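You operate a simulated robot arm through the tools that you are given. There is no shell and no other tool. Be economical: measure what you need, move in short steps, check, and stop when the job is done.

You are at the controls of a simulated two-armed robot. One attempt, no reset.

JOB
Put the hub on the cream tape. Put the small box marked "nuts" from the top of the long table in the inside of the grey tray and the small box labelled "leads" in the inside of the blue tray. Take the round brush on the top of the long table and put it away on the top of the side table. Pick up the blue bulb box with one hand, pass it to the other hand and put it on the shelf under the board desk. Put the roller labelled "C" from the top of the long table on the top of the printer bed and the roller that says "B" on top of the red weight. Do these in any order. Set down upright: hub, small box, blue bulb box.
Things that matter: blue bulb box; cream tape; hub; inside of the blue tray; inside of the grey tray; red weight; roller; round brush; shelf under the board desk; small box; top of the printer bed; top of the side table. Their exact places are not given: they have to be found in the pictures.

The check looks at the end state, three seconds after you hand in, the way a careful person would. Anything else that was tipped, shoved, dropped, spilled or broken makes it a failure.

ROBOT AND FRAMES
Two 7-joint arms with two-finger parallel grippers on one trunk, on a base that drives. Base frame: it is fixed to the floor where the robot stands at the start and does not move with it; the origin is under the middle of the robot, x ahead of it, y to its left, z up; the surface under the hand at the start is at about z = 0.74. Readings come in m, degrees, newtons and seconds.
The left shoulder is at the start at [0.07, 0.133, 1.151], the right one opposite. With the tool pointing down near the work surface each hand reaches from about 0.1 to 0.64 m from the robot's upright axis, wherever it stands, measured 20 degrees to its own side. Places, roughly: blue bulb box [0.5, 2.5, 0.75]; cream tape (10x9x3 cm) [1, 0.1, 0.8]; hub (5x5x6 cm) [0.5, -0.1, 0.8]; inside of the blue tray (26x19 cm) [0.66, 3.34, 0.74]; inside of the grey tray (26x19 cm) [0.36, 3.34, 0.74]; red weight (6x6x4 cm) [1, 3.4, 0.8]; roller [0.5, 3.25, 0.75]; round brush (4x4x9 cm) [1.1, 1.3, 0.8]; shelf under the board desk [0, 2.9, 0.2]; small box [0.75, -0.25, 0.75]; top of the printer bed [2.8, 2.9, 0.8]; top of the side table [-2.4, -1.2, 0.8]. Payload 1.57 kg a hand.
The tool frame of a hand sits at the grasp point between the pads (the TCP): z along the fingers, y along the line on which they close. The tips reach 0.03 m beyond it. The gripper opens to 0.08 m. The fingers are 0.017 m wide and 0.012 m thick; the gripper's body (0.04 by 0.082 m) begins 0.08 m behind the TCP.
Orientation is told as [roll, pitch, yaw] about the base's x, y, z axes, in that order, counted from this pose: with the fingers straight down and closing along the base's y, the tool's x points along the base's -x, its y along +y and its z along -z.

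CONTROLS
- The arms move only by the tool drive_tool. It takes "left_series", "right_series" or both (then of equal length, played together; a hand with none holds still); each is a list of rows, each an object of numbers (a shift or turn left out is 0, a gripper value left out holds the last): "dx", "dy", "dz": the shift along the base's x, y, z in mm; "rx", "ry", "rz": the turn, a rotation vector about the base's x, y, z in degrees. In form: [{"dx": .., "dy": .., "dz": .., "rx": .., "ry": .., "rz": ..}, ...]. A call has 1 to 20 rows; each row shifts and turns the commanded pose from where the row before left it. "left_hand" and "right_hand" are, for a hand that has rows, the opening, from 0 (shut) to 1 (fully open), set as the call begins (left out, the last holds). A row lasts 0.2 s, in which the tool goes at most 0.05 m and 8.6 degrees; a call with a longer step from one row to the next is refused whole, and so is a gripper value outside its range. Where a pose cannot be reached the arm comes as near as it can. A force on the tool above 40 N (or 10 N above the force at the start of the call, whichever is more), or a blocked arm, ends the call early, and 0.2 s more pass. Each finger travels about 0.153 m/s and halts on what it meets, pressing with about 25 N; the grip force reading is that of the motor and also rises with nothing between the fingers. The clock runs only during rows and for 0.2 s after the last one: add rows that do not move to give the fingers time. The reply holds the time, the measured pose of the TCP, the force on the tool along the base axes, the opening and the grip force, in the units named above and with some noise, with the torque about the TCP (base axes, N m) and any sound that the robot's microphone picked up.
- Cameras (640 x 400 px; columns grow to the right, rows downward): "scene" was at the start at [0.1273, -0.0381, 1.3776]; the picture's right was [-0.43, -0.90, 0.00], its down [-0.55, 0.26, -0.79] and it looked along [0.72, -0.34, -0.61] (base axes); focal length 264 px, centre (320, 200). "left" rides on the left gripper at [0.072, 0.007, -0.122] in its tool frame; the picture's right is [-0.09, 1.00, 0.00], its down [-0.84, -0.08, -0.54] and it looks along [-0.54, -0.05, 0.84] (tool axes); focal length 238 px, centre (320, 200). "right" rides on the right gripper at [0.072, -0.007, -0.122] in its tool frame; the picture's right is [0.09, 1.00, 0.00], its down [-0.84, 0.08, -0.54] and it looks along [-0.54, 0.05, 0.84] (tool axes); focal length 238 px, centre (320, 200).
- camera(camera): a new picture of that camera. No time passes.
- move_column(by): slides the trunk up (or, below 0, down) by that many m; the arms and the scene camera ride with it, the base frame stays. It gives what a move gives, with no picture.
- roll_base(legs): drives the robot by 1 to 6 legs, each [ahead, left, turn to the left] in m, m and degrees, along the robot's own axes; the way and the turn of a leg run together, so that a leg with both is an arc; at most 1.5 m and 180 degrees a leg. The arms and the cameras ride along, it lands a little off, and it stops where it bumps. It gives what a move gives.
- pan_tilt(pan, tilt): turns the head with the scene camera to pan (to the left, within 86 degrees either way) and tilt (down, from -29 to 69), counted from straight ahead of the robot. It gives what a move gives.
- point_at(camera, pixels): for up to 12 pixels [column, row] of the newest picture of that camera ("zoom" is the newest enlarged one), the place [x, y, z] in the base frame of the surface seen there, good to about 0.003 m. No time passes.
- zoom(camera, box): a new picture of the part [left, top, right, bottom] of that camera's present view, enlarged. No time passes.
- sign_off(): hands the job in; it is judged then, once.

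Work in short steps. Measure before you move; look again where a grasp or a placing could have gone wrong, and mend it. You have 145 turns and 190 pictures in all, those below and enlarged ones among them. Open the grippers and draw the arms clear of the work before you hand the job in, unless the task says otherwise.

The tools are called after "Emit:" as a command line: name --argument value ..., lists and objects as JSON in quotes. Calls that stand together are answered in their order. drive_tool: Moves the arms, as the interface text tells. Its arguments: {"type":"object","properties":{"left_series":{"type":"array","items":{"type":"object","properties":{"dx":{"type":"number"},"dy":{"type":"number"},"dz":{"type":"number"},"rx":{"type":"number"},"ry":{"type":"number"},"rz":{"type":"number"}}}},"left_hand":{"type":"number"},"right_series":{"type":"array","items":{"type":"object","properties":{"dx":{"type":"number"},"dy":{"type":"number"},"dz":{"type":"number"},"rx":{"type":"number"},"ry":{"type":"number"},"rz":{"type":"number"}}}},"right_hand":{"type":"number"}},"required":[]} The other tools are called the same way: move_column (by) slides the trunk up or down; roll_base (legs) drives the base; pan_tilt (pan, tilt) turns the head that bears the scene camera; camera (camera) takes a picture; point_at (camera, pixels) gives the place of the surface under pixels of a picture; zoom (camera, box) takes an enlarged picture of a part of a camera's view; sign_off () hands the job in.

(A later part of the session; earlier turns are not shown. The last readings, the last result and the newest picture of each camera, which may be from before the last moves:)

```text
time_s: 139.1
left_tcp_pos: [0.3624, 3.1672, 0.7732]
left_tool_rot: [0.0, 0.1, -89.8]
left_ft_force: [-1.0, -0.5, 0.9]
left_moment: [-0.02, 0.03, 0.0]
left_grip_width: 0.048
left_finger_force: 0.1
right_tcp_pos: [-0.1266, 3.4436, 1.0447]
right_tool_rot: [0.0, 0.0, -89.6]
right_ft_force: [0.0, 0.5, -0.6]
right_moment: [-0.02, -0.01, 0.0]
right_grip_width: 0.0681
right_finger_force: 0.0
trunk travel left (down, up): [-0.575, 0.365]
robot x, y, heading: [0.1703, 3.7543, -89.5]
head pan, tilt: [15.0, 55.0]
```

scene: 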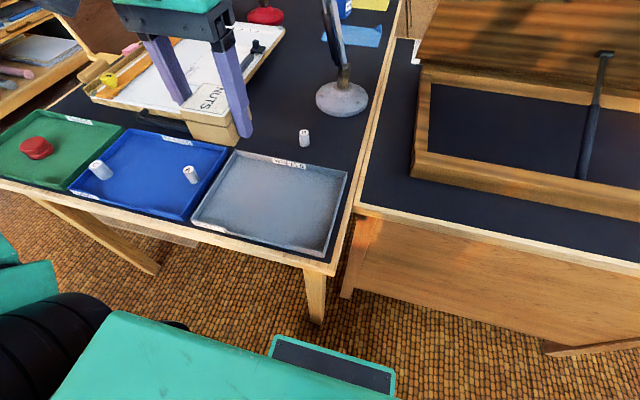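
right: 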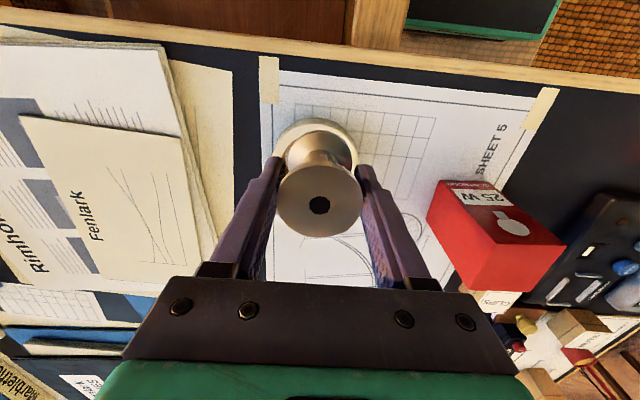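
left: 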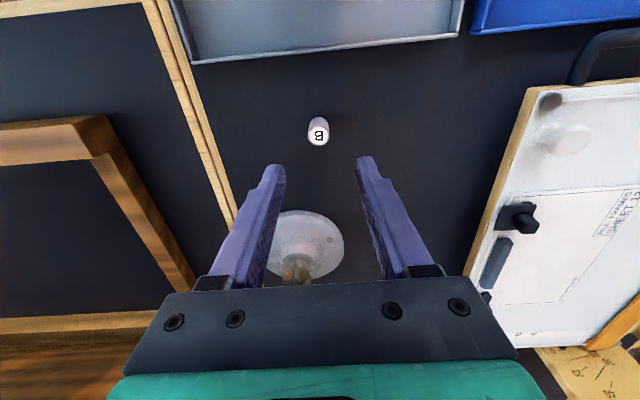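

Raise 3 mm, close, and lift.

Emit:
drive_tool --left_series '[{"dz": 3}, {}, {}]' --left_hand 0

Emit:
drive_tool --left_series '[{"dz": 40}, {"dz": 45}, {"dz": 45}, {"dy": 45, "dz": 20}, {"dy": 45, "dz": 20}, {"dy": 45}, {"dy": 45}, {}]'

Emit:
camera --camera "left"

```text
time_s: 139.9
left_tcp_pos: [0.3597, 3.1665, 0.7778]
left_tool_rot: [0.1, -0.1, -89.7]
left_ft_force: [0.4, -0.5, -0.4]
left_moment: [-0.02, -0.01, 0.0]
left_grip_width: 0.0239
left_finger_force: 24.5
right_tcp_pos: [-0.128, 3.4435, 1.0447]
right_tool_rot: [0.0, 0.0, -89.6]
right_ft_force: [0.8, 0.3, 0.0]
right_moment: [-0.02, 0.02, 0.02]
right_grip_width: 0.0678
right_finger_force: 0.1
trunk travel left (down, up): [-0.575, 0.365]
robot x, y, heading: [0.1747, 3.7532, -89.7]
head pan, tilt: [15.0, 55.0]
```

```text
time_s: 141.7
left_tcp_pos: [0.3601, 3.3476, 0.9485]
left_tool_rot: [0.2, 0.1, -89.7]
left_ft_force: [-0.1, 0.4, -1.2]
left_moment: [0.01, 0.02, 0.0]
left_grip_width: 0.0242
left_finger_force: 24.8
right_tcp_pos: [-0.1277, 3.4421, 1.0453]
right_tool_rot: [0.1, 0.0, -89.5]
right_ft_force: [-0.4, 0.8, -0.1]
right_moment: [0.02, -0.02, -0.01]
right_grip_width: 0.0679
right_finger_force: 0.1
trunk travel left (down, up): [-0.575, 0.365]
robot x, y, heading: [0.1719, 3.7538, -89.6]
head pan, tilt: [15.0, 55.0]
```

```text
138 pictures are left
```

left: 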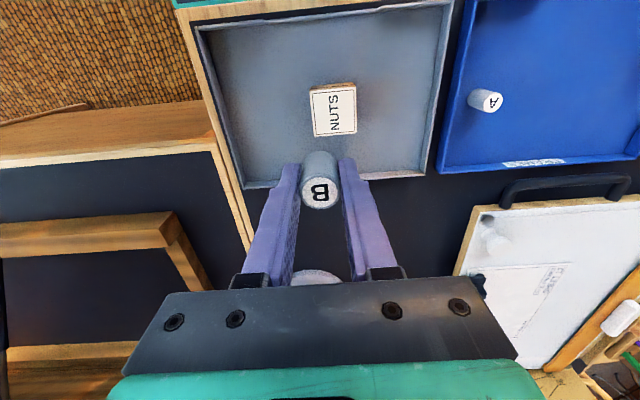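

B held. Slide 0.68 m left (+x) to stand before the green tray.

Emit:
roll_base --legs '[[0, 0.68, -0.3]]'

Emit:
pan_tilt --pan 0 --tilt 58

Emit:
camera --camera "scene"

Emit:
camera --camera "left"

```text
time_s: 145.6
left_tcp_pos: [1.0629, 3.346, 0.9493]
left_tool_rot: [0.0, 0.0, -90.3]
left_ft_force: [-0.6, -0.7, -1.2]
left_moment: [0.02, -0.01, -0.02]
left_grip_width: 0.0242
left_finger_force: 24.7
right_tcp_pos: [0.5765, 3.4473, 1.0438]
right_tool_rot: [0.0, 0.0, -90.3]
right_ft_force: [0.5, 0.7, 0.2]
right_moment: [-0.04, 0.02, -0.01]
right_grip_width: 0.0681
right_finger_force: 0.0
trunk travel left (down, up): [-0.575, 0.365]
robot x, y, heading: [0.8787, 3.7571, -90.3]
head pan, tilt: [15.0, 55.0]
```

```text
time_s: 146.4
left_tcp_pos: [1.0633, 3.3464, 0.9491]
left_tool_rot: [0.0, 0.0, -90.4]
left_ft_force: [-0.8, 0.9, -1.5]
left_moment: [-0.02, 0.03, -0.01]
left_grip_width: 0.0243
left_finger_force: 25.1
right_tcp_pos: [0.5763, 3.4458, 1.0448]
right_tool_rot: [0.0, 0.0, -90.2]
right_ft_force: [0.0, 0.6, -0.1]
right_moment: [-0.01, 0.01, 0.01]
right_grip_width: 0.068
right_finger_force: 0.1
trunk travel left (down, up): [-0.575, 0.365]
robot x, y, heading: [0.8795, 3.7616, -90.1]
head pan, tilt: [0.0, 58.0]
```

```text
137 pictures are left
```

scene: 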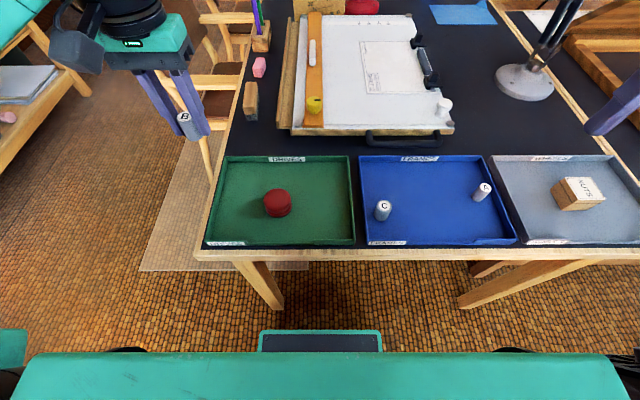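

```text
136 pictures are left
```

left: 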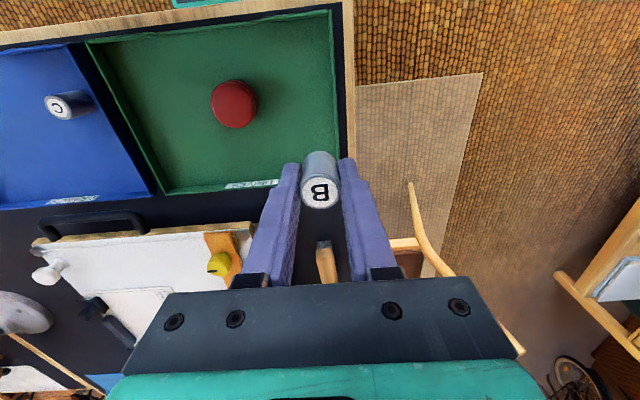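

Measuring the red weight's top.

Emit:
point_at --camera "left" --pixels '[[232, 104], [214, 104], [252, 104], [232, 84], [232, 124]]'

Emit:
zoom --camera "scene" --box '[240, 170, 420, 240]'

Emit:
point_at --camera "scene" --pixels '[[276, 196], [265, 197], [287, 197], [276, 191], [276, 203], [276, 212], [383, 204], [383, 214]]'

```text
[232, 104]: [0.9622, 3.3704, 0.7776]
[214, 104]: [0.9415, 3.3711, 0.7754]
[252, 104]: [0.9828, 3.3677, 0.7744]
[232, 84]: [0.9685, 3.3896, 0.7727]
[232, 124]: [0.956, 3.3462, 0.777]
```

```text
3.56 times, centred on (330, 205) of scene
```

zoom: 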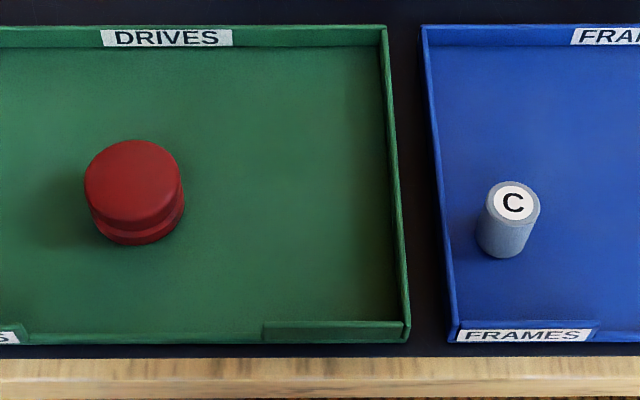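

```text
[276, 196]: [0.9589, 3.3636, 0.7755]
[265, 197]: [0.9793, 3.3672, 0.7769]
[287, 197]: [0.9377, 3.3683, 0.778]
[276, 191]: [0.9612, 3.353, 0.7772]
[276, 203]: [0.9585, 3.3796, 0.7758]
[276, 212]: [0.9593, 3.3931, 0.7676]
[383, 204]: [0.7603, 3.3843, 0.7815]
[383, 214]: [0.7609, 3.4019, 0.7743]
```

Weight top centre (0.960,3.367), z 0.777. Move B above it and descend to just above contact.

Emit:
drive_tool --left_series '[{"dx": -35, "dy": 7}, {"dx": -34, "dy": 7}, {"dx": -34, "dy": 7}, {"dz": -45}, {"dz": -45}, {"dz": -38}, {}]'

Emit:
zoom --camera "scene" --box '[200, 130, 360, 240]'

Emit:
camera --camera "left"

```text
time_s: 148.0
left_tcp_pos: [0.9582, 3.3684, 0.8201]
left_tool_rot: [0.1, -0.1, -90.4]
left_ft_force: [-0.3, -0.2, -1.9]
left_moment: [0.04, 0.0, 0.0]
left_grip_width: 0.0239
left_finger_force: 24.9
right_tcp_pos: [0.5769, 3.4474, 1.0448]
right_tool_rot: [0.0, -0.2, -90.3]
right_ft_force: [0.2, 0.7, -0.4]
right_moment: [-0.02, -0.01, 0.02]
right_grip_width: 0.0682
right_finger_force: 0.1
trunk travel left (down, up): [-0.575, 0.365]
robot x, y, heading: [0.8828, 3.7565, -90.3]
head pan, tilt: [0.0, 58.0]
```

```text
3.64 times, centred on (280, 185) of scene
```

zoom: 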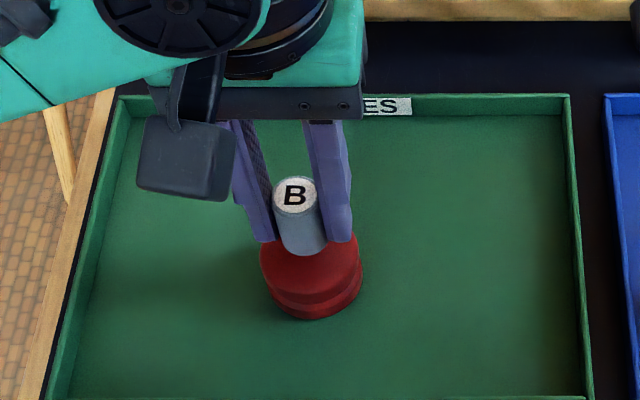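

```text
133 pictures are left
```

left: 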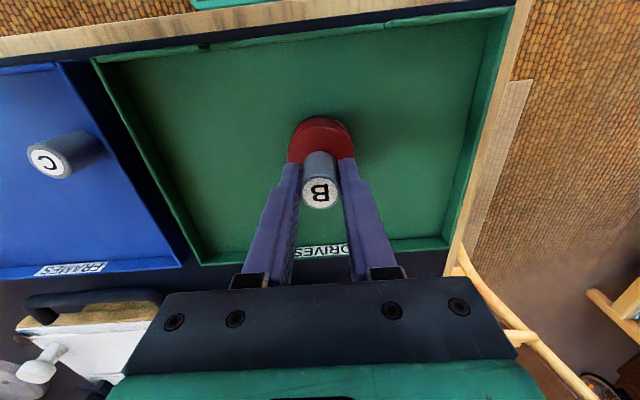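

Aligned. Lower in small steps to contact.

Emit:
drive_tool --left_series '[{"dx": 1, "dz": -3}, {"dz": -2}, {}]'

Emit:
drive_tool --left_series '[{"dz": -1.5}, {}]'

```text
time_s: 148.8
left_tcp_pos: [0.9612, 3.3674, 0.8167]
left_tool_rot: [0.1, 0.0, -90.4]
left_ft_force: [-0.2, -0.6, -1.6]
left_moment: [-0.01, 0.01, 0.0]
left_grip_width: 0.0242
left_finger_force: 24.9
right_tcp_pos: [0.577, 3.4462, 1.045]
right_tool_rot: [0.0, -0.1, -90.3]
right_ft_force: [0.4, -0.4, 0.1]
right_moment: [-0.02, -0.02, 0.01]
right_grip_width: 0.0677
right_finger_force: 0.1
trunk travel left (down, up): [-0.575, 0.365]
robot x, y, heading: [0.8822, 3.7538, -90.1]
head pan, tilt: [0.0, 58.0]
```

```text
time_s: 149.4
left_tcp_pos: [0.961, 3.3685, 0.8152]
left_tool_rot: [0.0, 0.0, -90.3]
left_ft_force: [-0.1, -0.2, -1.7]
left_moment: [-0.01, -0.02, 0.0]
left_grip_width: 0.0244
left_finger_force: 24.4
right_tcp_pos: [0.5759, 3.4456, 1.0451]
right_tool_rot: [0.0, 0.0, -90.3]
right_ft_force: [-0.2, -0.7, -0.4]
right_moment: [0.01, 0.0, -0.04]
right_grip_width: 0.0679
right_finger_force: 0.1
trunk travel left (down, up): [-0.575, 0.365]
robot x, y, heading: [0.8798, 3.7557, -90.3]
head pan, tilt: [0.0, 58.0]
```

Emit:
drive_tool --left_series '[{"dz": -1}, {"dz": -1}, {}]'

Emit:
zoom --camera "scene" --box '[250, 165, 310, 215]'

```text
time_s: 150.2
left_tcp_pos: [0.9599, 3.3671, 0.8123]
left_tool_rot: [0.0, 0.1, -90.4]
left_ft_force: [-0.6, 0.1, -1.7]
left_moment: [0.03, 0.03, -0.01]
left_grip_width: 0.0241
left_finger_force: 25.0
right_tcp_pos: [0.5759, 3.4463, 1.0446]
right_tool_rot: [0.1, 0.0, -90.4]
right_ft_force: [0.5, 0.4, 0.2]
right_moment: [-0.03, -0.01, 0.0]
right_grip_width: 0.0683
right_finger_force: 0.1
trunk travel left (down, up): [-0.575, 0.365]
robot x, y, heading: [0.8793, 3.7594, -90.4]
head pan, tilt: [0.0, 58.0]
```

```text
8.00 times, centred on (280, 190) of scene
```

zoom: 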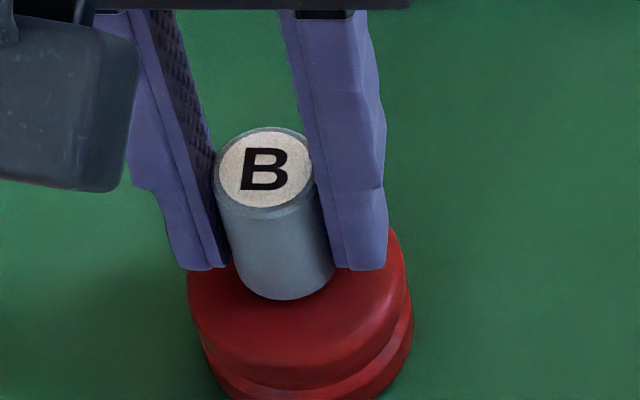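

Check whether it hovers: measure roller and weight points.

Emit:
point_at --camera "zoom" --pixels '[[265, 170], [225, 170], [307, 165], [285, 292], [285, 305], [300, 340], [395, 300], [195, 300], [260, 205]]'

```text
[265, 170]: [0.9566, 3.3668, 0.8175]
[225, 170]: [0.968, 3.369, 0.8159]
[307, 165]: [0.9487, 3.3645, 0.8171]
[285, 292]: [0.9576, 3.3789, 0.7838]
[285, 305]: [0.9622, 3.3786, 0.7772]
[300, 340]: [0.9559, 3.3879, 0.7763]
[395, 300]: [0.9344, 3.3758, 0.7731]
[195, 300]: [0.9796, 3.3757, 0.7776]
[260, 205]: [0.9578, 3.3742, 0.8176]
```

Roller bottom is ~4 mm above the weight. Keep lowering.

Emit:
drive_tool --left_series '[{"dx": 1, "dy": 1, "dz": -1}, {"dz": -1}, {"dz": -1}, {}]'

Emit:
drive_tool --left_series '[{"dz": -1}, {}]'

```text
time_s: 151.2
left_tcp_pos: [0.9598, 3.3691, 0.8086]
left_tool_rot: [0.0, 0.0, -90.3]
left_ft_force: [-1.1, -0.4, 1.1]
left_moment: [0.01, -0.01, 0.01]
left_grip_width: 0.024
left_finger_force: 25.6
right_tcp_pos: [0.5757, 3.4469, 1.0452]
right_tool_rot: [0.0, 0.0, -90.3]
right_ft_force: [0.6, 0.8, 0.6]
right_moment: [0.02, -0.02, 0.02]
right_grip_width: 0.0677
right_finger_force: 0.0
trunk travel left (down, up): [-0.575, 0.365]
robot x, y, heading: [0.8814, 3.7586, -90.4]
head pan, tilt: [0.0, 58.0]
```

```text
time_s: 151.8
left_tcp_pos: [0.9613, 3.3687, 0.8111]
left_tool_rot: [0.0, -0.2, -90.3]
left_ft_force: [0.5, 0.2, 9.6]
left_moment: [0.08, -0.04, -0.02]
left_grip_width: 0.0241
left_finger_force: 25.1
right_tcp_pos: [0.5763, 3.4482, 1.0455]
right_tool_rot: [0.1, 0.0, -90.4]
right_ft_force: [-0.2, 0.5, -0.4]
right_moment: [0.01, 0.05, 0.0]
right_grip_width: 0.0682
right_finger_force: 0.1
trunk travel left (down, up): [-0.575, 0.365]
robot x, y, heading: [0.8791, 3.756, -90.3]
head pan, tilt: [0.0, 58.0]
```

Contact (≈10 N). Release with a small opening and rise.

Emit:
drive_tool --left_series '[{}, {}]' --left_hand 0.55

Emit:
drive_tool --left_series '[{"dz": 20}, {"dz": 40}, {"dz": 45}, {"dx": 30, "dz": 30}, {"dx": 40, "dz": 20}, {"dx": 40}, {}]'

Emit:
zoom --camera "scene" --box '[240, 150, 420, 240]'

```text
time_s: 152.4
left_tcp_pos: [0.9609, 3.3683, 0.8094]
left_tool_rot: [0.0, 0.0, -90.4]
left_ft_force: [-0.1, -0.1, -0.2]
left_moment: [0.0, 0.04, 0.02]
left_grip_width: 0.044
left_finger_force: 0.0
right_tcp_pos: [0.5776, 3.4474, 1.0445]
right_tool_rot: [0.0, 0.0, -90.3]
right_ft_force: [-0.6, -0.1, -0.7]
right_moment: [-0.04, 0.02, 0.02]
right_grip_width: 0.068
right_finger_force: 0.0
trunk travel left (down, up): [-0.575, 0.365]
robot x, y, heading: [0.8773, 3.7556, -90.1]
head pan, tilt: [0.0, 58.0]
```

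```text
time_s: 154.0
left_tcp_pos: [1.0707, 3.3712, 0.9619]
left_tool_rot: [0.0, 0.0, -90.4]
left_ft_force: [0.8, -0.3, -0.1]
left_moment: [-0.01, -0.01, 0.0]
left_grip_width: 0.044
left_finger_force: 0.0
right_tcp_pos: [0.5756, 3.4459, 1.0442]
right_tool_rot: [0.0, 0.0, -90.3]
right_ft_force: [0.0, -0.1, -0.4]
right_moment: [0.02, -0.03, 0.0]
right_grip_width: 0.0684
right_finger_force: 0.1
trunk travel left (down, up): [-0.575, 0.365]
robot x, y, heading: [0.8795, 3.7577, -90.3]
head pan, tilt: [0.0, 58.0]
```

```text
3.56 times, centred on (330, 195) of scene
```

zoom: 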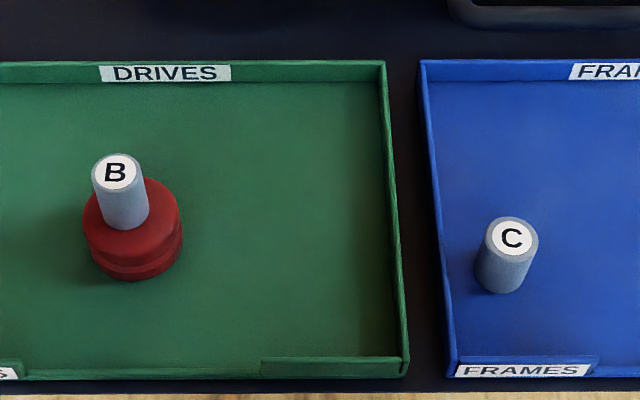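

B stands on the weight. Now the right hand goes over C.

Emit:
drive_tool --right_series '[{"dx": 45, "dy": -15}, {"dx": 45, "dy": -15}, {"dx": 45, "dy": -15}, {"dx": 45, "dy": -12, "dz": -10}, {"dz": -45}, {"dz": -45}, {}]' --right_hand 0.6

Emit:
camera --camera "right"

```text
time_s: 155.6
left_tcp_pos: [1.0691, 3.3705, 0.9622]
left_tool_rot: [0.0, 0.0, -90.4]
left_ft_force: [-0.4, -0.7, 0.7]
left_moment: [-0.04, 0.01, 0.03]
left_grip_width: 0.0441
left_finger_force: 0.0
right_tcp_pos: [0.7571, 3.3903, 0.943]
right_tool_rot: [0.0, -0.1, -90.3]
right_ft_force: [0.5, 0.5, 0.7]
right_moment: [0.01, 0.01, -0.02]
right_grip_width: 0.0479
right_finger_force: 0.1
trunk travel left (down, up): [-0.575, 0.365]
robot x, y, heading: [0.8831, 3.7575, -90.4]
head pan, tilt: [0.0, 58.0]
```

```text
130 pictures are left
```

right: 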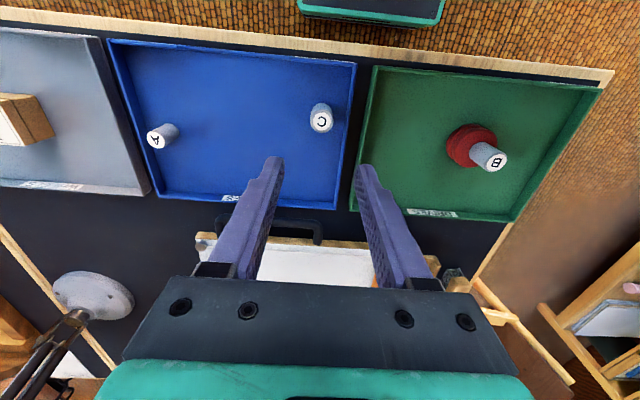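

Emit:
point_at --camera "right" --pixels '[[321, 122], [311, 122], [331, 122], [321, 113], [321, 130], [344, 130]]'

```text
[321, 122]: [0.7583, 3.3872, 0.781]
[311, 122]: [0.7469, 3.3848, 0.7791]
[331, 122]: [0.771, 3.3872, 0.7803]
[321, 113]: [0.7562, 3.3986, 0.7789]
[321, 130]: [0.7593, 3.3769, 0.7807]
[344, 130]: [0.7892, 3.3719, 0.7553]
```

C centre (0.759,3.387). Grip high (TCP 0.793) so the tips stay above the tray rim.

Emit:
drive_tool --right_series '[{"dx": 2, "dy": -3, "dz": -10}, {"dz": -45}, {"dz": -45}, {"dz": -40}, {"dz": -10}, {}]'

Emit:
drive_tool --right_series '[{}, {}, {}]' --right_hand 0

Emit:
drive_tool --right_series '[{"dz": 40}, {"dz": 45}, {"dz": 45}, {"dz": 45}, {}]'

Emit:
camera --camera "right"

```text
time_s: 157.0
left_tcp_pos: [1.0691, 3.3708, 0.9634]
left_tool_rot: [0.0, 0.0, -90.3]
left_ft_force: [0.4, -0.3, -0.2]
left_moment: [-0.03, -0.02, -0.03]
left_grip_width: 0.0442
left_finger_force: 0.1
right_tcp_pos: [0.7574, 3.3847, 0.7948]
right_tool_rot: [0.0, 0.1, -90.2]
right_ft_force: [-0.6, -0.1, 0.4]
right_moment: [0.02, 0.02, -0.01]
right_grip_width: 0.048
right_finger_force: 0.1
trunk travel left (down, up): [-0.575, 0.365]
robot x, y, heading: [0.877, 3.7571, -90.4]
head pan, tilt: [0.0, 58.0]
```

```text
time_s: 157.8
left_tcp_pos: [1.0689, 3.3716, 0.9617]
left_tool_rot: [0.0, 0.0, -90.4]
left_ft_force: [-0.1, 0.0, 0.8]
left_moment: [0.05, 0.01, 0.02]
left_grip_width: 0.044
left_finger_force: 0.0
right_tcp_pos: [0.7576, 3.3836, 0.7952]
right_tool_rot: [0.0, 0.0, -90.3]
right_ft_force: [0.1, 1.5, 0.3]
right_moment: [-0.01, 0.0, 0.01]
right_grip_width: 0.0271
right_finger_force: 25.1
trunk travel left (down, up): [-0.575, 0.365]
robot x, y, heading: [0.8799, 3.7557, -90.5]
head pan, tilt: [0.0, 58.0]
```

```text
time_s: 159.0
left_tcp_pos: [1.069, 3.3702, 0.9628]
left_tool_rot: [0.1, 0.0, -90.3]
left_ft_force: [0.0, 1.2, 0.4]
left_moment: [0.01, 0.0, 0.01]
left_grip_width: 0.0441
left_finger_force: 0.1
right_tcp_pos: [0.7568, 3.3855, 0.971]
right_tool_rot: [0.0, 0.0, -90.3]
right_ft_force: [0.0, -0.1, -2.0]
right_moment: [-0.01, 0.0, -0.01]
right_grip_width: 0.0274
right_finger_force: 24.6
trunk travel left (down, up): [-0.575, 0.365]
robot x, y, heading: [0.8779, 3.7571, -90.2]
head pan, tilt: [0.0, 58.0]
```

```text
129 pictures are left
```

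right: 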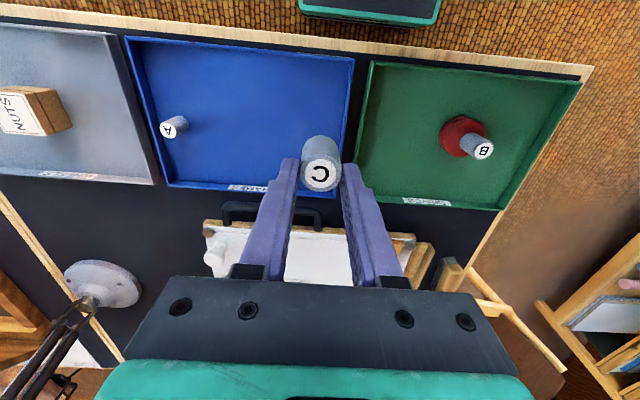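

C held. Drive round to the corridor and face the printer cabinet.

Emit:
drive_tool --right_series '[{"dx": -30, "dy": 20, "dz": 30}, {"dx": -30, "dy": 20, "dz": 30}, {"dx": -30, "dz": 20}]' --left_series '[{"dz": 30}, {"dz": 30}, {}]'

Emit:
roll_base --legs '[[0, 0.95, 0.3], [0.85, 0, 0], [0, 0, 90]]'

Emit:
pan_tilt --pan 0 --tilt 35

Emit:
camera --camera "scene"

```text
time_s: 159.8
left_tcp_pos: [1.0705, 3.3709, 1.0249]
left_tool_rot: [0.1, 0.1, -90.4]
left_ft_force: [-0.7, 0.5, 0.3]
left_moment: [0.01, 0.0, -0.01]
left_grip_width: 0.0439
left_finger_force: 0.0
right_tcp_pos: [0.6674, 3.4245, 1.0515]
right_tool_rot: [-0.1, 0.0, -90.3]
right_ft_force: [0.8, 0.7, -2.6]
right_moment: [0.01, 0.0, 0.02]
right_grip_width: 0.0269
right_finger_force: 25.0
trunk travel left (down, up): [-0.575, 0.365]
robot x, y, heading: [0.8825, 3.7586, -90.4]
head pan, tilt: [0.0, 58.0]
```

```text
time_s: 172.7
left_tcp_pos: [2.205, 3.0899, 1.023]
left_tool_rot: [0.0, 0.0, -0.7]
left_ft_force: [0.0, -0.2, -0.5]
left_moment: [0.01, 0.0, 0.0]
left_grip_width: 0.0442
left_finger_force: 0.0
right_tcp_pos: [2.1459, 2.6879, 1.0511]
right_tool_rot: [0.0, 0.0, -0.7]
right_ft_force: [0.7, 0.1, -1.3]
right_moment: [0.04, -0.01, -0.01]
right_grip_width: 0.0269
right_finger_force: 24.9
trunk travel left (down, up): [-0.575, 0.365]
robot x, y, heading: [1.819, 2.9021, -0.8]
head pan, tilt: [0.0, 58.0]
```

```text
time_s: 173.6
left_tcp_pos: [2.2044, 3.0883, 1.0235]
left_tool_rot: [0.1, -0.1, -0.8]
left_ft_force: [-0.2, -0.4, 0.7]
left_moment: [0.01, 0.0, 0.0]
left_grip_width: 0.044
left_finger_force: 0.0
right_tcp_pos: [2.1463, 2.689, 1.0507]
right_tool_rot: [0.0, 0.0, -0.7]
right_ft_force: [0.0, -1.1, -1.9]
right_moment: [-0.01, -0.02, -0.01]
right_grip_width: 0.0271
right_finger_force: 25.0
trunk travel left (down, up): [-0.575, 0.365]
robot x, y, heading: [1.8198, 2.8992, -0.8]
head pan, tilt: [0.0, 35.0]
```

```text
128 pictures are left
```

scene: 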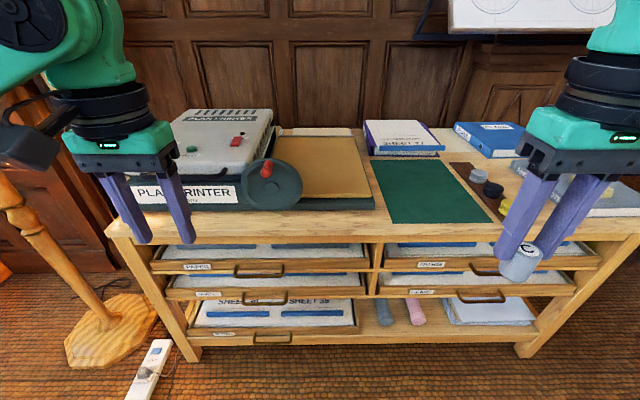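

The plan printer's tan bed is at (320,165). Measure bed corners and the power strip's position.

Emit:
point_at --camera "scene" --pixels '[[325, 165], [285, 140], [352, 140], [365, 190], [310, 192], [270, 180], [400, 195], [158, 345], [135, 395], [240, 240], [100, 330], [345, 200]]'

```text
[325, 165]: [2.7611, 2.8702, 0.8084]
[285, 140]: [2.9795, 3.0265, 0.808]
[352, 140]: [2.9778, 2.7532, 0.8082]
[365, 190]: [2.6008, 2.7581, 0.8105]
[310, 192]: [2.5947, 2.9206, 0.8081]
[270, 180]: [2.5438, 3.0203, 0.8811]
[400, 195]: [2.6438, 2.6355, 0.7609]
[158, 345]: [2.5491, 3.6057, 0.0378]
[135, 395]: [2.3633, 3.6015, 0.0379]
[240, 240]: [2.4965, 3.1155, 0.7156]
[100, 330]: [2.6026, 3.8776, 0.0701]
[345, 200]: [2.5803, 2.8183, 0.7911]
```

Bed spans x 2.59–2.98, y 2.755–3.02, z 0.808. Pull the left hand back, roll ahead 0.33 m and bring C over (2.72,2.84).

Emit:
drive_tool --left_series '[{"dx": -45, "dz": 20}, {"dx": -45, "dz": 20}, {"dx": -40, "dz": 20}]'

Emit:
roll_base --legs '[[0.33, 0, 0.8]]'

Emit:
drive_tool --right_series '[{"dx": 35, "dy": 27}, {"dx": 35, "dy": 27}, {"dx": 35, "dy": 27}, {"dx": 35, "dy": 27}, {"dx": 35, "dy": 27}, {"dx": 35, "dy": 15}, {"dx": 30, "dz": -30}, {"dz": -45}, {"dz": -45}, {}]'

Emit:
camera --camera "scene"

```text
time_s: 174.4
left_tcp_pos: [2.0719, 3.0861, 1.084]
left_tool_rot: [0.1, 0.0, -0.8]
left_ft_force: [0.3, -1.2, -0.1]
left_moment: [-0.01, -0.02, 0.0]
left_grip_width: 0.0441
left_finger_force: 0.1
right_tcp_pos: [2.1457, 2.6878, 1.0512]
right_tool_rot: [0.1, -0.1, -0.7]
right_ft_force: [0.0, 0.8, -1.4]
right_moment: [-0.01, -0.01, -0.03]
right_grip_width: 0.0271
right_finger_force: 25.1
trunk travel left (down, up): [-0.575, 0.365]
robot x, y, heading: [1.8181, 2.8989, -0.7]
head pan, tilt: [0.0, 35.0]
```

```text
time_s: 176.5
left_tcp_pos: [2.4014, 3.0891, 1.0835]
left_tool_rot: [-0.1, 0.1, 0.0]
left_ft_force: [-0.2, 1.2, -0.3]
left_moment: [0.01, 0.02, 0.01]
left_grip_width: 0.0439
left_finger_force: 0.1
right_tcp_pos: [2.4794, 2.6921, 1.0504]
right_tool_rot: [0.0, -0.1, 0.1]
right_ft_force: [0.3, 0.3, -2.0]
right_moment: [0.03, -0.04, -0.02]
right_grip_width: 0.0273
right_finger_force: 25.1
trunk travel left (down, up): [-0.575, 0.365]
robot x, y, heading: [2.1496, 2.8986, 0.0]
head pan, tilt: [0.0, 35.0]
```

```text
time_s: 178.7
left_tcp_pos: [2.4027, 3.089, 1.0824]
left_tool_rot: [0.1, 0.0, 0.0]
left_ft_force: [-1.1, 0.3, -0.1]
left_moment: [0.01, -0.04, -0.01]
left_grip_width: 0.0438
left_finger_force: 0.0
right_tcp_pos: [2.6307, 2.7667, 0.9131]
right_tool_rot: [0.0, 0.1, 0.1]
right_ft_force: [0.3, -0.3, -1.5]
right_moment: [-0.02, 0.0, -0.02]
right_grip_width: 0.0272
right_finger_force: 25.5
right hand out of reach, approached as far as the arm can: row 4, 5, 6, 7
trunk travel left (down, up): [-0.575, 0.365]
robot x, y, heading: [2.1515, 2.8992, 0.1]
head pan, tilt: [0.0, 35.0]
```

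```text
127 pictures are left
```

scene: 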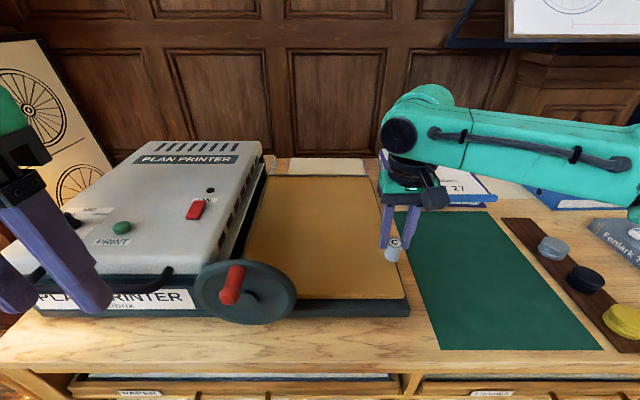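

Now lower, so more reach; continue toward (2.69,2.84).

Emit:
drive_tool --right_series '[{"dx": 20, "dy": 25}, {"dx": 20, "dy": 25}, {"dx": 15, "dy": 20}, {"dz": -20}, {}]'

```text
time_s: 179.9
left_tcp_pos: [2.4006, 3.09, 1.083]
left_tool_rot: [0.0, 0.0, 0.0]
left_ft_force: [-0.1, -0.8, -0.9]
left_moment: [-0.02, -0.01, -0.01]
left_grip_width: 0.044
left_finger_force: 0.1
right_tcp_pos: [2.6402, 2.792, 0.8865]
right_tool_rot: [0.0, 0.0, 0.1]
right_ft_force: [0.6, -0.3, -1.6]
right_moment: [0.01, -0.03, -0.03]
right_grip_width: 0.0269
right_finger_force: 24.8
right hand out of reach, approached as far as the arm can: row 1, 2, 3
trunk travel left (down, up): [-0.575, 0.365]
robot x, y, heading: [2.1486, 2.8992, 0.2]
head pan, tilt: [0.0, 35.0]
```

Reach-limited; shift the base 0.07 ahead and 0.08 left with the roller clear of the bed.

Emit:
drive_tool --right_series '[{"dz": 25}, {}]'

Emit:
roll_base --legs '[[0.07, 0.08, 0]]'

Emit:
camera --camera "scene"

```text
time_s: 180.5
left_tcp_pos: [2.4019, 3.0891, 1.0833]
left_tool_rot: [-0.1, 0.1, -0.1]
left_ft_force: [-0.1, 0.6, -0.1]
left_moment: [0.02, 0.0, -0.01]
left_grip_width: 0.0436
left_finger_force: 0.1
right_tcp_pos: [2.6417, 2.7899, 0.9136]
right_tool_rot: [0.0, 0.0, 0.1]
right_ft_force: [-0.1, 1.2, -1.7]
right_moment: [-0.02, -0.04, 0.01]
right_grip_width: 0.0273
right_finger_force: 25.0
trunk travel left (down, up): [-0.575, 0.365]
robot x, y, heading: [2.148, 2.8962, -0.2]
head pan, tilt: [0.0, 35.0]
```

```text
time_s: 181.7
left_tcp_pos: [2.4728, 3.1691, 1.0835]
left_tool_rot: [0.1, 0.0, 0.0]
left_ft_force: [-0.6, -0.5, 0.0]
left_moment: [-0.03, 0.01, 0.04]
left_grip_width: 0.0441
left_finger_force: 0.1
right_tcp_pos: [2.7105, 2.8698, 0.9131]
right_tool_rot: [-0.1, 0.1, 0.2]
right_ft_force: [-0.5, 1.1, -1.7]
right_moment: [0.02, 0.04, 0.02]
right_grip_width: 0.0272
right_finger_force: 25.3
trunk travel left (down, up): [-0.575, 0.365]
robot x, y, heading: [2.2179, 2.978, 0.1]
head pan, tilt: [0.0, 35.0]
```

```text
126 pictures are left
```

scene: 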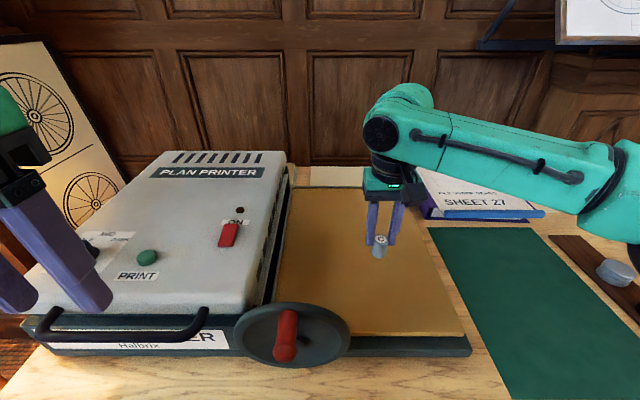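

C is over the bed at (2.71,2.87). Lower to near contact (~0.858).

Emit:
drive_tool --right_series '[{"dz": -25}, {"dz": -23}, {}]'

Emit:
drive_tool --right_series '[{"dz": -2}, {"dz": -2}, {"dz": -1}, {}]'

```text
time_s: 182.5
left_tcp_pos: [2.4708, 3.1689, 1.0828]
left_tool_rot: [0.1, 0.0, 0.1]
left_ft_force: [-0.2, 0.2, -0.2]
left_moment: [0.01, 0.01, -0.02]
left_grip_width: 0.0439
left_finger_force: 0.2
right_tcp_pos: [2.7093, 2.8718, 0.8645]
right_tool_rot: [0.0, 0.0, 0.2]
right_ft_force: [0.4, -0.1, -2.1]
right_moment: [0.0, -0.03, -0.02]
right_grip_width: 0.027
right_finger_force: 25.3
trunk travel left (down, up): [-0.575, 0.365]
robot x, y, heading: [2.2176, 2.9805, 0.2]
head pan, tilt: [0.0, 35.0]
```

```text
time_s: 183.5
left_tcp_pos: [2.4705, 3.17, 1.0824]
left_tool_rot: [0.2, 0.0, 0.1]
left_ft_force: [-0.6, 0.1, 0.3]
left_moment: [-0.03, -0.01, 0.01]
left_grip_width: 0.0441
left_finger_force: 0.0
right_tcp_pos: [2.7093, 2.8716, 0.8598]
right_tool_rot: [0.0, 0.1, 0.1]
right_ft_force: [-0.2, 0.2, -1.9]
right_moment: [-0.04, -0.06, -0.02]
right_grip_width: 0.0271
right_finger_force: 24.6
trunk travel left (down, up): [-0.575, 0.365]
robot x, y, heading: [2.2157, 2.9802, 0.1]
head pan, tilt: [0.0, 35.0]
```

Emit:
drive_tool --right_series '[{"dz": -1.5}, {"dz": -1}, {}]'

Emit:
zoom --camera "scene" --box '[340, 190, 440, 290]'

```text
time_s: 184.3
left_tcp_pos: [2.4719, 3.1689, 1.0847]
left_tool_rot: [-0.1, -0.1, 0.0]
left_ft_force: [-0.2, -0.3, -0.6]
left_moment: [0.0, -0.02, -0.03]
left_grip_width: 0.0437
left_finger_force: 0.1
right_tcp_pos: [2.709, 2.8696, 0.8577]
right_tool_rot: [0.0, -0.3, 0.2]
right_ft_force: [2.8, -1.6, 10.6]
right_moment: [0.01, -0.03, 0.02]
right_grip_width: 0.0273
right_finger_force: 25.1
trunk travel left (down, up): [-0.575, 0.365]
robot x, y, heading: [2.2194, 2.9822, 0.1]
head pan, tilt: [0.0, 35.0]
```

```text
4.00 times, centred on (390, 240) of scene
```

zoom: 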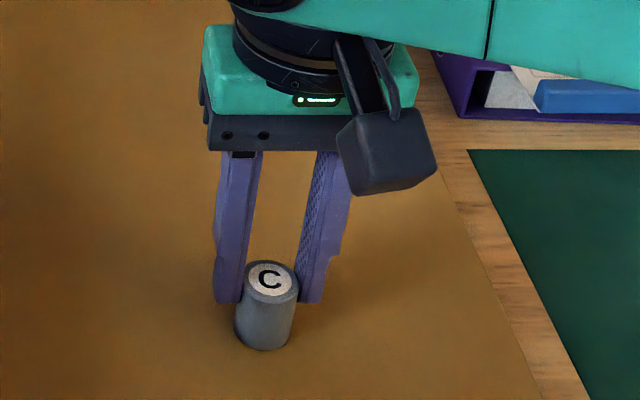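

Contact. Release and rise, then check.

Emit:
drive_tool --right_series '[{}, {}]' --right_hand 0.6

Emit:
drive_tool --right_series '[{"dz": 30}, {"dz": 45}, {"dx": -30, "dz": 40}, {"dx": -45, "dz": 20}, {"dx": -45}, {"dx": -45}, {}]'

Emit:
camera --camera "scene"

```text
time_s: 184.9
left_tcp_pos: [2.4717, 3.1696, 1.0841]
left_tool_rot: [0.1, 0.0, 0.1]
left_ft_force: [-0.1, -0.1, 0.1]
left_moment: [0.01, 0.0, 0.0]
left_grip_width: 0.0443
left_finger_force: 0.0
right_tcp_pos: [2.7092, 2.8713, 0.8577]
right_tool_rot: [0.0, 0.0, 0.2]
right_ft_force: [0.6, 0.3, -1.2]
right_moment: [0.01, 0.01, 0.0]
right_grip_width: 0.048
right_finger_force: 0.1
trunk travel left (down, up): [-0.575, 0.365]
robot x, y, heading: [2.216, 2.9801, 0.3]
head pan, tilt: [0.0, 35.0]
```

```text
time_s: 186.5
left_tcp_pos: [2.4715, 3.1684, 1.0826]
left_tool_rot: [-0.1, 0.0, 0.1]
left_ft_force: [0.5, 0.5, -0.4]
left_moment: [-0.01, -0.01, 0.05]
left_grip_width: 0.0439
left_finger_force: 0.0
right_tcp_pos: [2.544, 2.8697, 0.9915]
right_tool_rot: [0.0, 0.1, 0.1]
right_ft_force: [-0.1, -0.1, 0.9]
right_moment: [0.0, 0.01, 0.04]
right_grip_width: 0.0481
right_finger_force: 0.0
trunk travel left (down, up): [-0.575, 0.365]
robot x, y, heading: [2.2229, 2.9825, 0.1]
head pan, tilt: [0.0, 35.0]
```

```text
124 pictures are left
```

scene: 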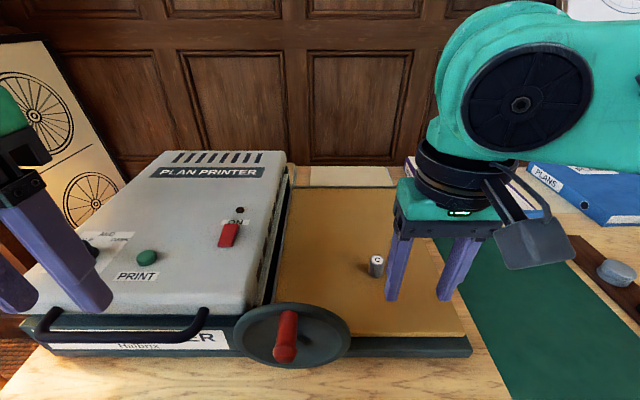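

C stands on the bed. Back away, turn around and go to the brush.

Emit:
roll_base --legs '[[-0.34, 0, 0], [0, 0, 180], [0, 1.4, 0], [0, 0.43, 0]]'

Emit:
pan_tilt --pan 0 --tilt 40

Emit:
camera --camera "scene"

```text
time_s: 205.0
left_tcp_pos: [1.7693, 0.9521, 1.0828]
left_tool_rot: [0.0, 0.0, -175.3]
left_ft_force: [0.1, -0.4, 0.3]
left_moment: [-0.01, -0.01, -0.01]
left_grip_width: 0.0441
left_finger_force: 0.0
right_tcp_pos: [1.6725, 1.2445, 0.9924]
right_tool_rot: [0.0, 0.0, -175.1]
right_ft_force: [0.1, 0.3, -0.6]
right_moment: [-0.03, 0.03, 0.01]
right_grip_width: 0.0478
right_finger_force: 0.2
trunk travel left (down, up): [-0.575, 0.365]
robot x, y, heading: [2.0055, 1.1573, -175.2]
head pan, tilt: [0.0, 35.0]
```

```text
time_s: 205.7
left_tcp_pos: [1.7687, 0.9513, 1.0829]
left_tool_rot: [0.0, -0.1, -175.3]
left_ft_force: [-0.4, 0.6, 0.3]
left_moment: [0.06, 0.02, 0.01]
left_grip_width: 0.0437
left_finger_force: 0.0
right_tcp_pos: [1.6729, 1.2447, 0.9921]
right_tool_rot: [0.0, -0.1, -175.2]
right_ft_force: [-0.1, 0.2, 0.0]
right_moment: [-0.01, -0.02, 0.0]
right_grip_width: 0.048
right_finger_force: 0.1
trunk travel left (down, up): [-0.575, 0.365]
robot x, y, heading: [2.0037, 1.1632, -175.2]
head pan, tilt: [0.0, 40.0]
```

```text
123 pictures are left
```

scene: 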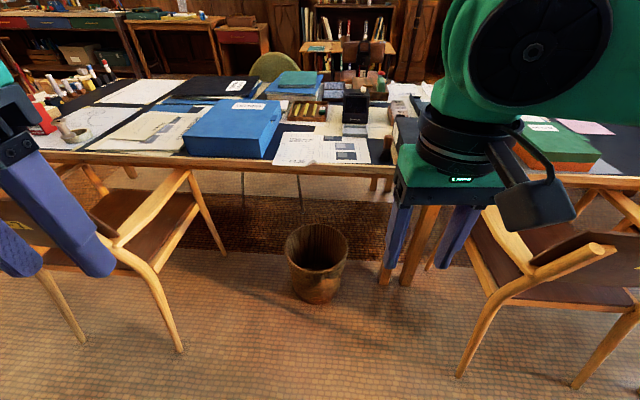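

Measure the gap: chair legs, basket, right chair arm.

Emit:
point_at --camera "scene" --pixels '[[180, 350], [460, 375], [316, 298], [290, 262], [345, 262], [500, 215], [600, 250], [222, 250], [110, 240]]'

```text
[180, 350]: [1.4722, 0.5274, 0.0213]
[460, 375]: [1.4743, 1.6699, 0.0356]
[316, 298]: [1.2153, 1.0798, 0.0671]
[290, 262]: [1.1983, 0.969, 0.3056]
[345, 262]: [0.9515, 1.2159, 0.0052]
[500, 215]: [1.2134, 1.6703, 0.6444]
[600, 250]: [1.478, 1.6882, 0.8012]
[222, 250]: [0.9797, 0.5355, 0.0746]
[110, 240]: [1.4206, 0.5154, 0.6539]
```

Gap is y 0.53–1.67. Drive ahead to (1.55,1.16).

Emit:
roll_base --legs '[[0, 0, -4.8], [0.45, 0, 0]]'

Emit:
pan_tilt --pan 0 --tilt 50

Emit:
camera --camera "scene"

Emit:
camera --camera "right"

```text
time_s: 208.9
left_tcp_pos: [1.2959, 0.9735, 1.0847]
left_tool_rot: [0.1, 0.0, 179.7]
left_ft_force: [-0.8, 0.0, 0.2]
left_moment: [0.01, -0.02, 0.03]
left_grip_width: 0.0441
left_finger_force: 0.0
right_tcp_pos: [1.2239, 1.2747, 0.9914]
right_tool_rot: [0.0, -0.2, 179.8]
right_ft_force: [-0.4, 0.4, 0.6]
right_moment: [-0.01, 0.0, 0.01]
right_grip_width: 0.048
right_finger_force: 0.1
trunk travel left (down, up): [-0.575, 0.365]
robot x, y, heading: [1.552, 1.1638, 179.7]
head pan, tilt: [0.0, 40.0]
```

```text
time_s: 209.6
left_tcp_pos: [1.2948, 0.9739, 1.0828]
left_tool_rot: [0.0, 0.0, 179.7]
left_ft_force: [-0.3, -0.6, -0.1]
left_moment: [-0.02, 0.0, -0.07]
left_grip_width: 0.044
left_finger_force: 0.2
right_tcp_pos: [1.2245, 1.2736, 0.9923]
right_tool_rot: [0.0, 0.0, 179.7]
right_ft_force: [-0.6, -0.4, -0.2]
right_moment: [-0.01, 0.0, -0.03]
right_grip_width: 0.048
right_finger_force: 0.1
trunk travel left (down, up): [-0.575, 0.365]
robot x, y, heading: [1.5486, 1.1601, 179.6]
head pan, tilt: [0.0, 50.0]
```

```text
122 pictures are left
```

scene: 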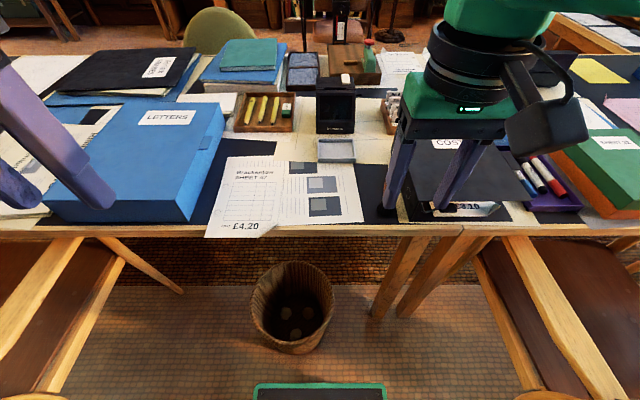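

```text
121 pictures are left
```

right: 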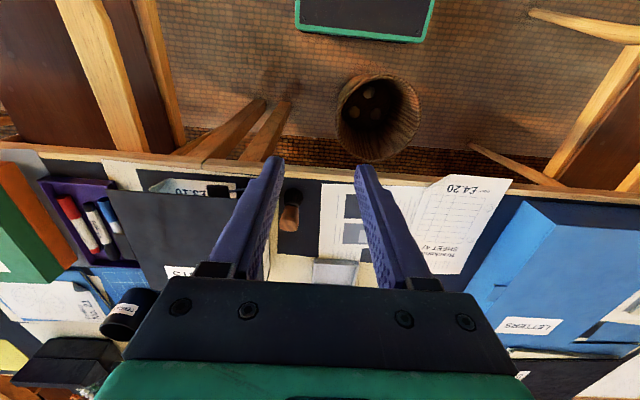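

Brush at (290,210) in the right view. Measure it and the binder edge.

Emit:
point_at --camera "right" --pixels '[[288, 225], [292, 200], [282, 215], [299, 215], [225, 195], [240, 220], [270, 250]]'

Emit:
zoom --camera "right" --box '[220, 170, 380, 270]'

```text
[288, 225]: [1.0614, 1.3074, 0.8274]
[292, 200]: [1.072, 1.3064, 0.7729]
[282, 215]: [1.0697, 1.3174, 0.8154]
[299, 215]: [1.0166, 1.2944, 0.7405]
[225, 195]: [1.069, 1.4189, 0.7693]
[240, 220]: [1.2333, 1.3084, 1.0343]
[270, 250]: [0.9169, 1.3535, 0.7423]
```

```text
4.00 times, centred on (300, 220) of right
```

zoom: 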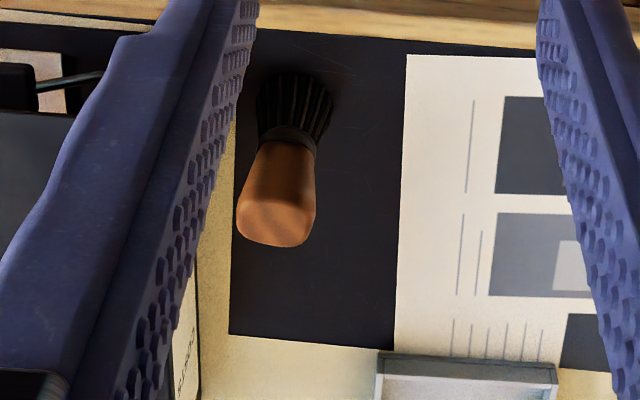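

Rotate the right hand 90° so the fingers close along x (binder is close on +y), and move over the brush.

Emit:
drive_tool --right_series '[{"rz": 8.2}, {"rz": 8.2}, {"rz": 8.2}, {"rz": 8.2}, {"rz": 8.2}, {"rz": 8.2}, {"rz": 8.2}, {"rz": 8.2}, {"rz": 8.2}, {"rz": 8.2}, {"rz": 8}, {}]'

Emit:
camera --camera "right"

```text
time_s: 212.2
left_tcp_pos: [1.295, 0.9739, 1.0819]
left_tool_rot: [0.1, 0.1, 179.8]
left_ft_force: [-0.7, 0.2, 0.1]
left_moment: [0.01, -0.03, -0.03]
left_grip_width: 0.0439
left_finger_force: 0.1
right_tcp_pos: [1.2249, 1.2739, 0.9916]
right_tool_rot: [0.1, -0.1, -90.1]
right_ft_force: [-0.2, 0.3, -0.1]
right_moment: [-0.02, 0.02, -0.02]
right_grip_width: 0.048
right_finger_force: 0.1
trunk travel left (down, up): [-0.575, 0.365]
robot x, y, heading: [1.5488, 1.162, 179.6]
head pan, tilt: [0.0, 50.0]
```

```text
119 pictures are left
```

right: 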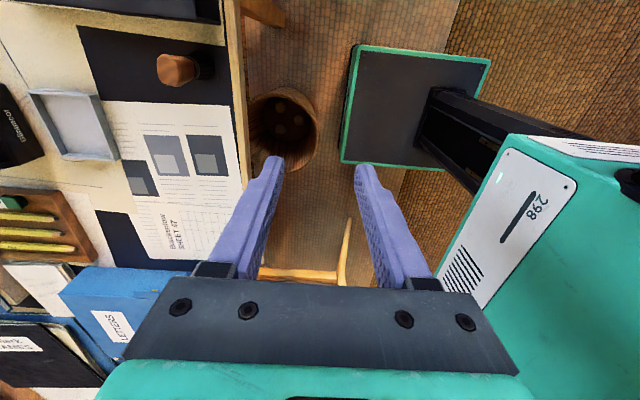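

Now move to (1.066,1.306) and descend to 0.87 first.

Emit:
drive_tool --right_series '[{"dx": -40, "dy": 8}, {"dx": -40, "dy": 8}, {"dx": -40, "dy": 8}, {"dx": -39, "dy": 8}, {"dz": -40}, {"dz": -40}, {"dz": -30}, {}]'

Emit:
camera --camera "right"

Emit:
zoom --camera "scene" --box '[300, 80, 560, 260]'

```text
time_s: 214.0
left_tcp_pos: [1.2953, 0.973, 1.0828]
left_tool_rot: [0.2, -0.1, 179.7]
left_ft_force: [0.5, 1.0, -0.1]
left_moment: [0.02, 0.03, -0.01]
left_grip_width: 0.0439
left_finger_force: 0.0
right_tcp_pos: [1.0643, 1.306, 0.8834]
right_tool_rot: [-0.1, 0.0, -90.2]
right_ft_force: [-0.7, -0.3, -0.8]
right_moment: [0.01, 0.03, -0.04]
right_grip_width: 0.0482
right_finger_force: 0.0
trunk travel left (down, up): [-0.575, 0.365]
robot x, y, heading: [1.5485, 1.1634, 179.8]
head pan, tilt: [0.0, 50.0]
```

```text
118 pictures are left
```

right: 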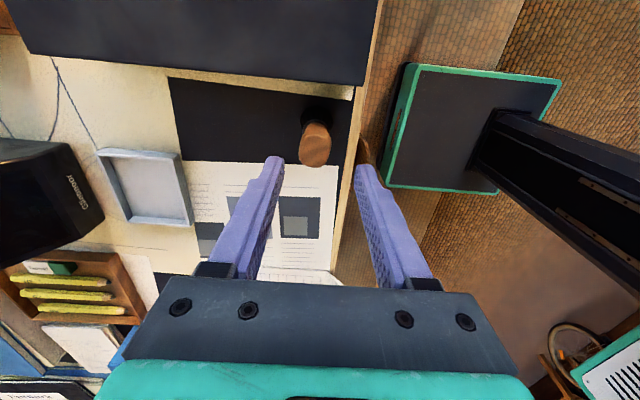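

```text
2.22 times, centred on (430, 170) of scene
```

zoom: 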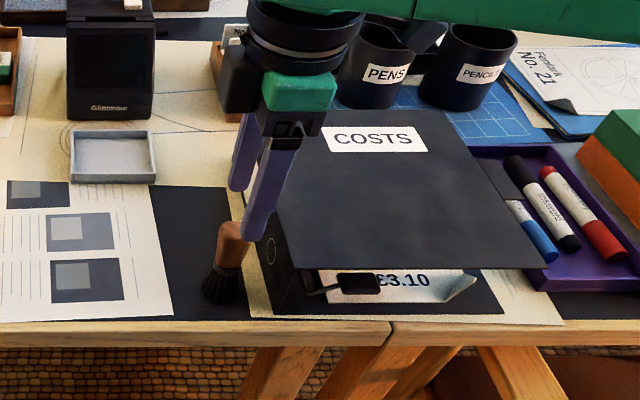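

Verify brush top from this camera.

Emit:
point_at --camera "right" --pixels '[[316, 150], [303, 150], [330, 150], [316, 135], [316, 162], [340, 92], [290, 85]]'

```text
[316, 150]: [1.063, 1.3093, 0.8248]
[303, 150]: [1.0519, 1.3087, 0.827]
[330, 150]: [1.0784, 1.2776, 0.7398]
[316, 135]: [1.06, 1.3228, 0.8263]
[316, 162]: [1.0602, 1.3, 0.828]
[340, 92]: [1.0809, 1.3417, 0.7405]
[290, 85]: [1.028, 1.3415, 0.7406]
```

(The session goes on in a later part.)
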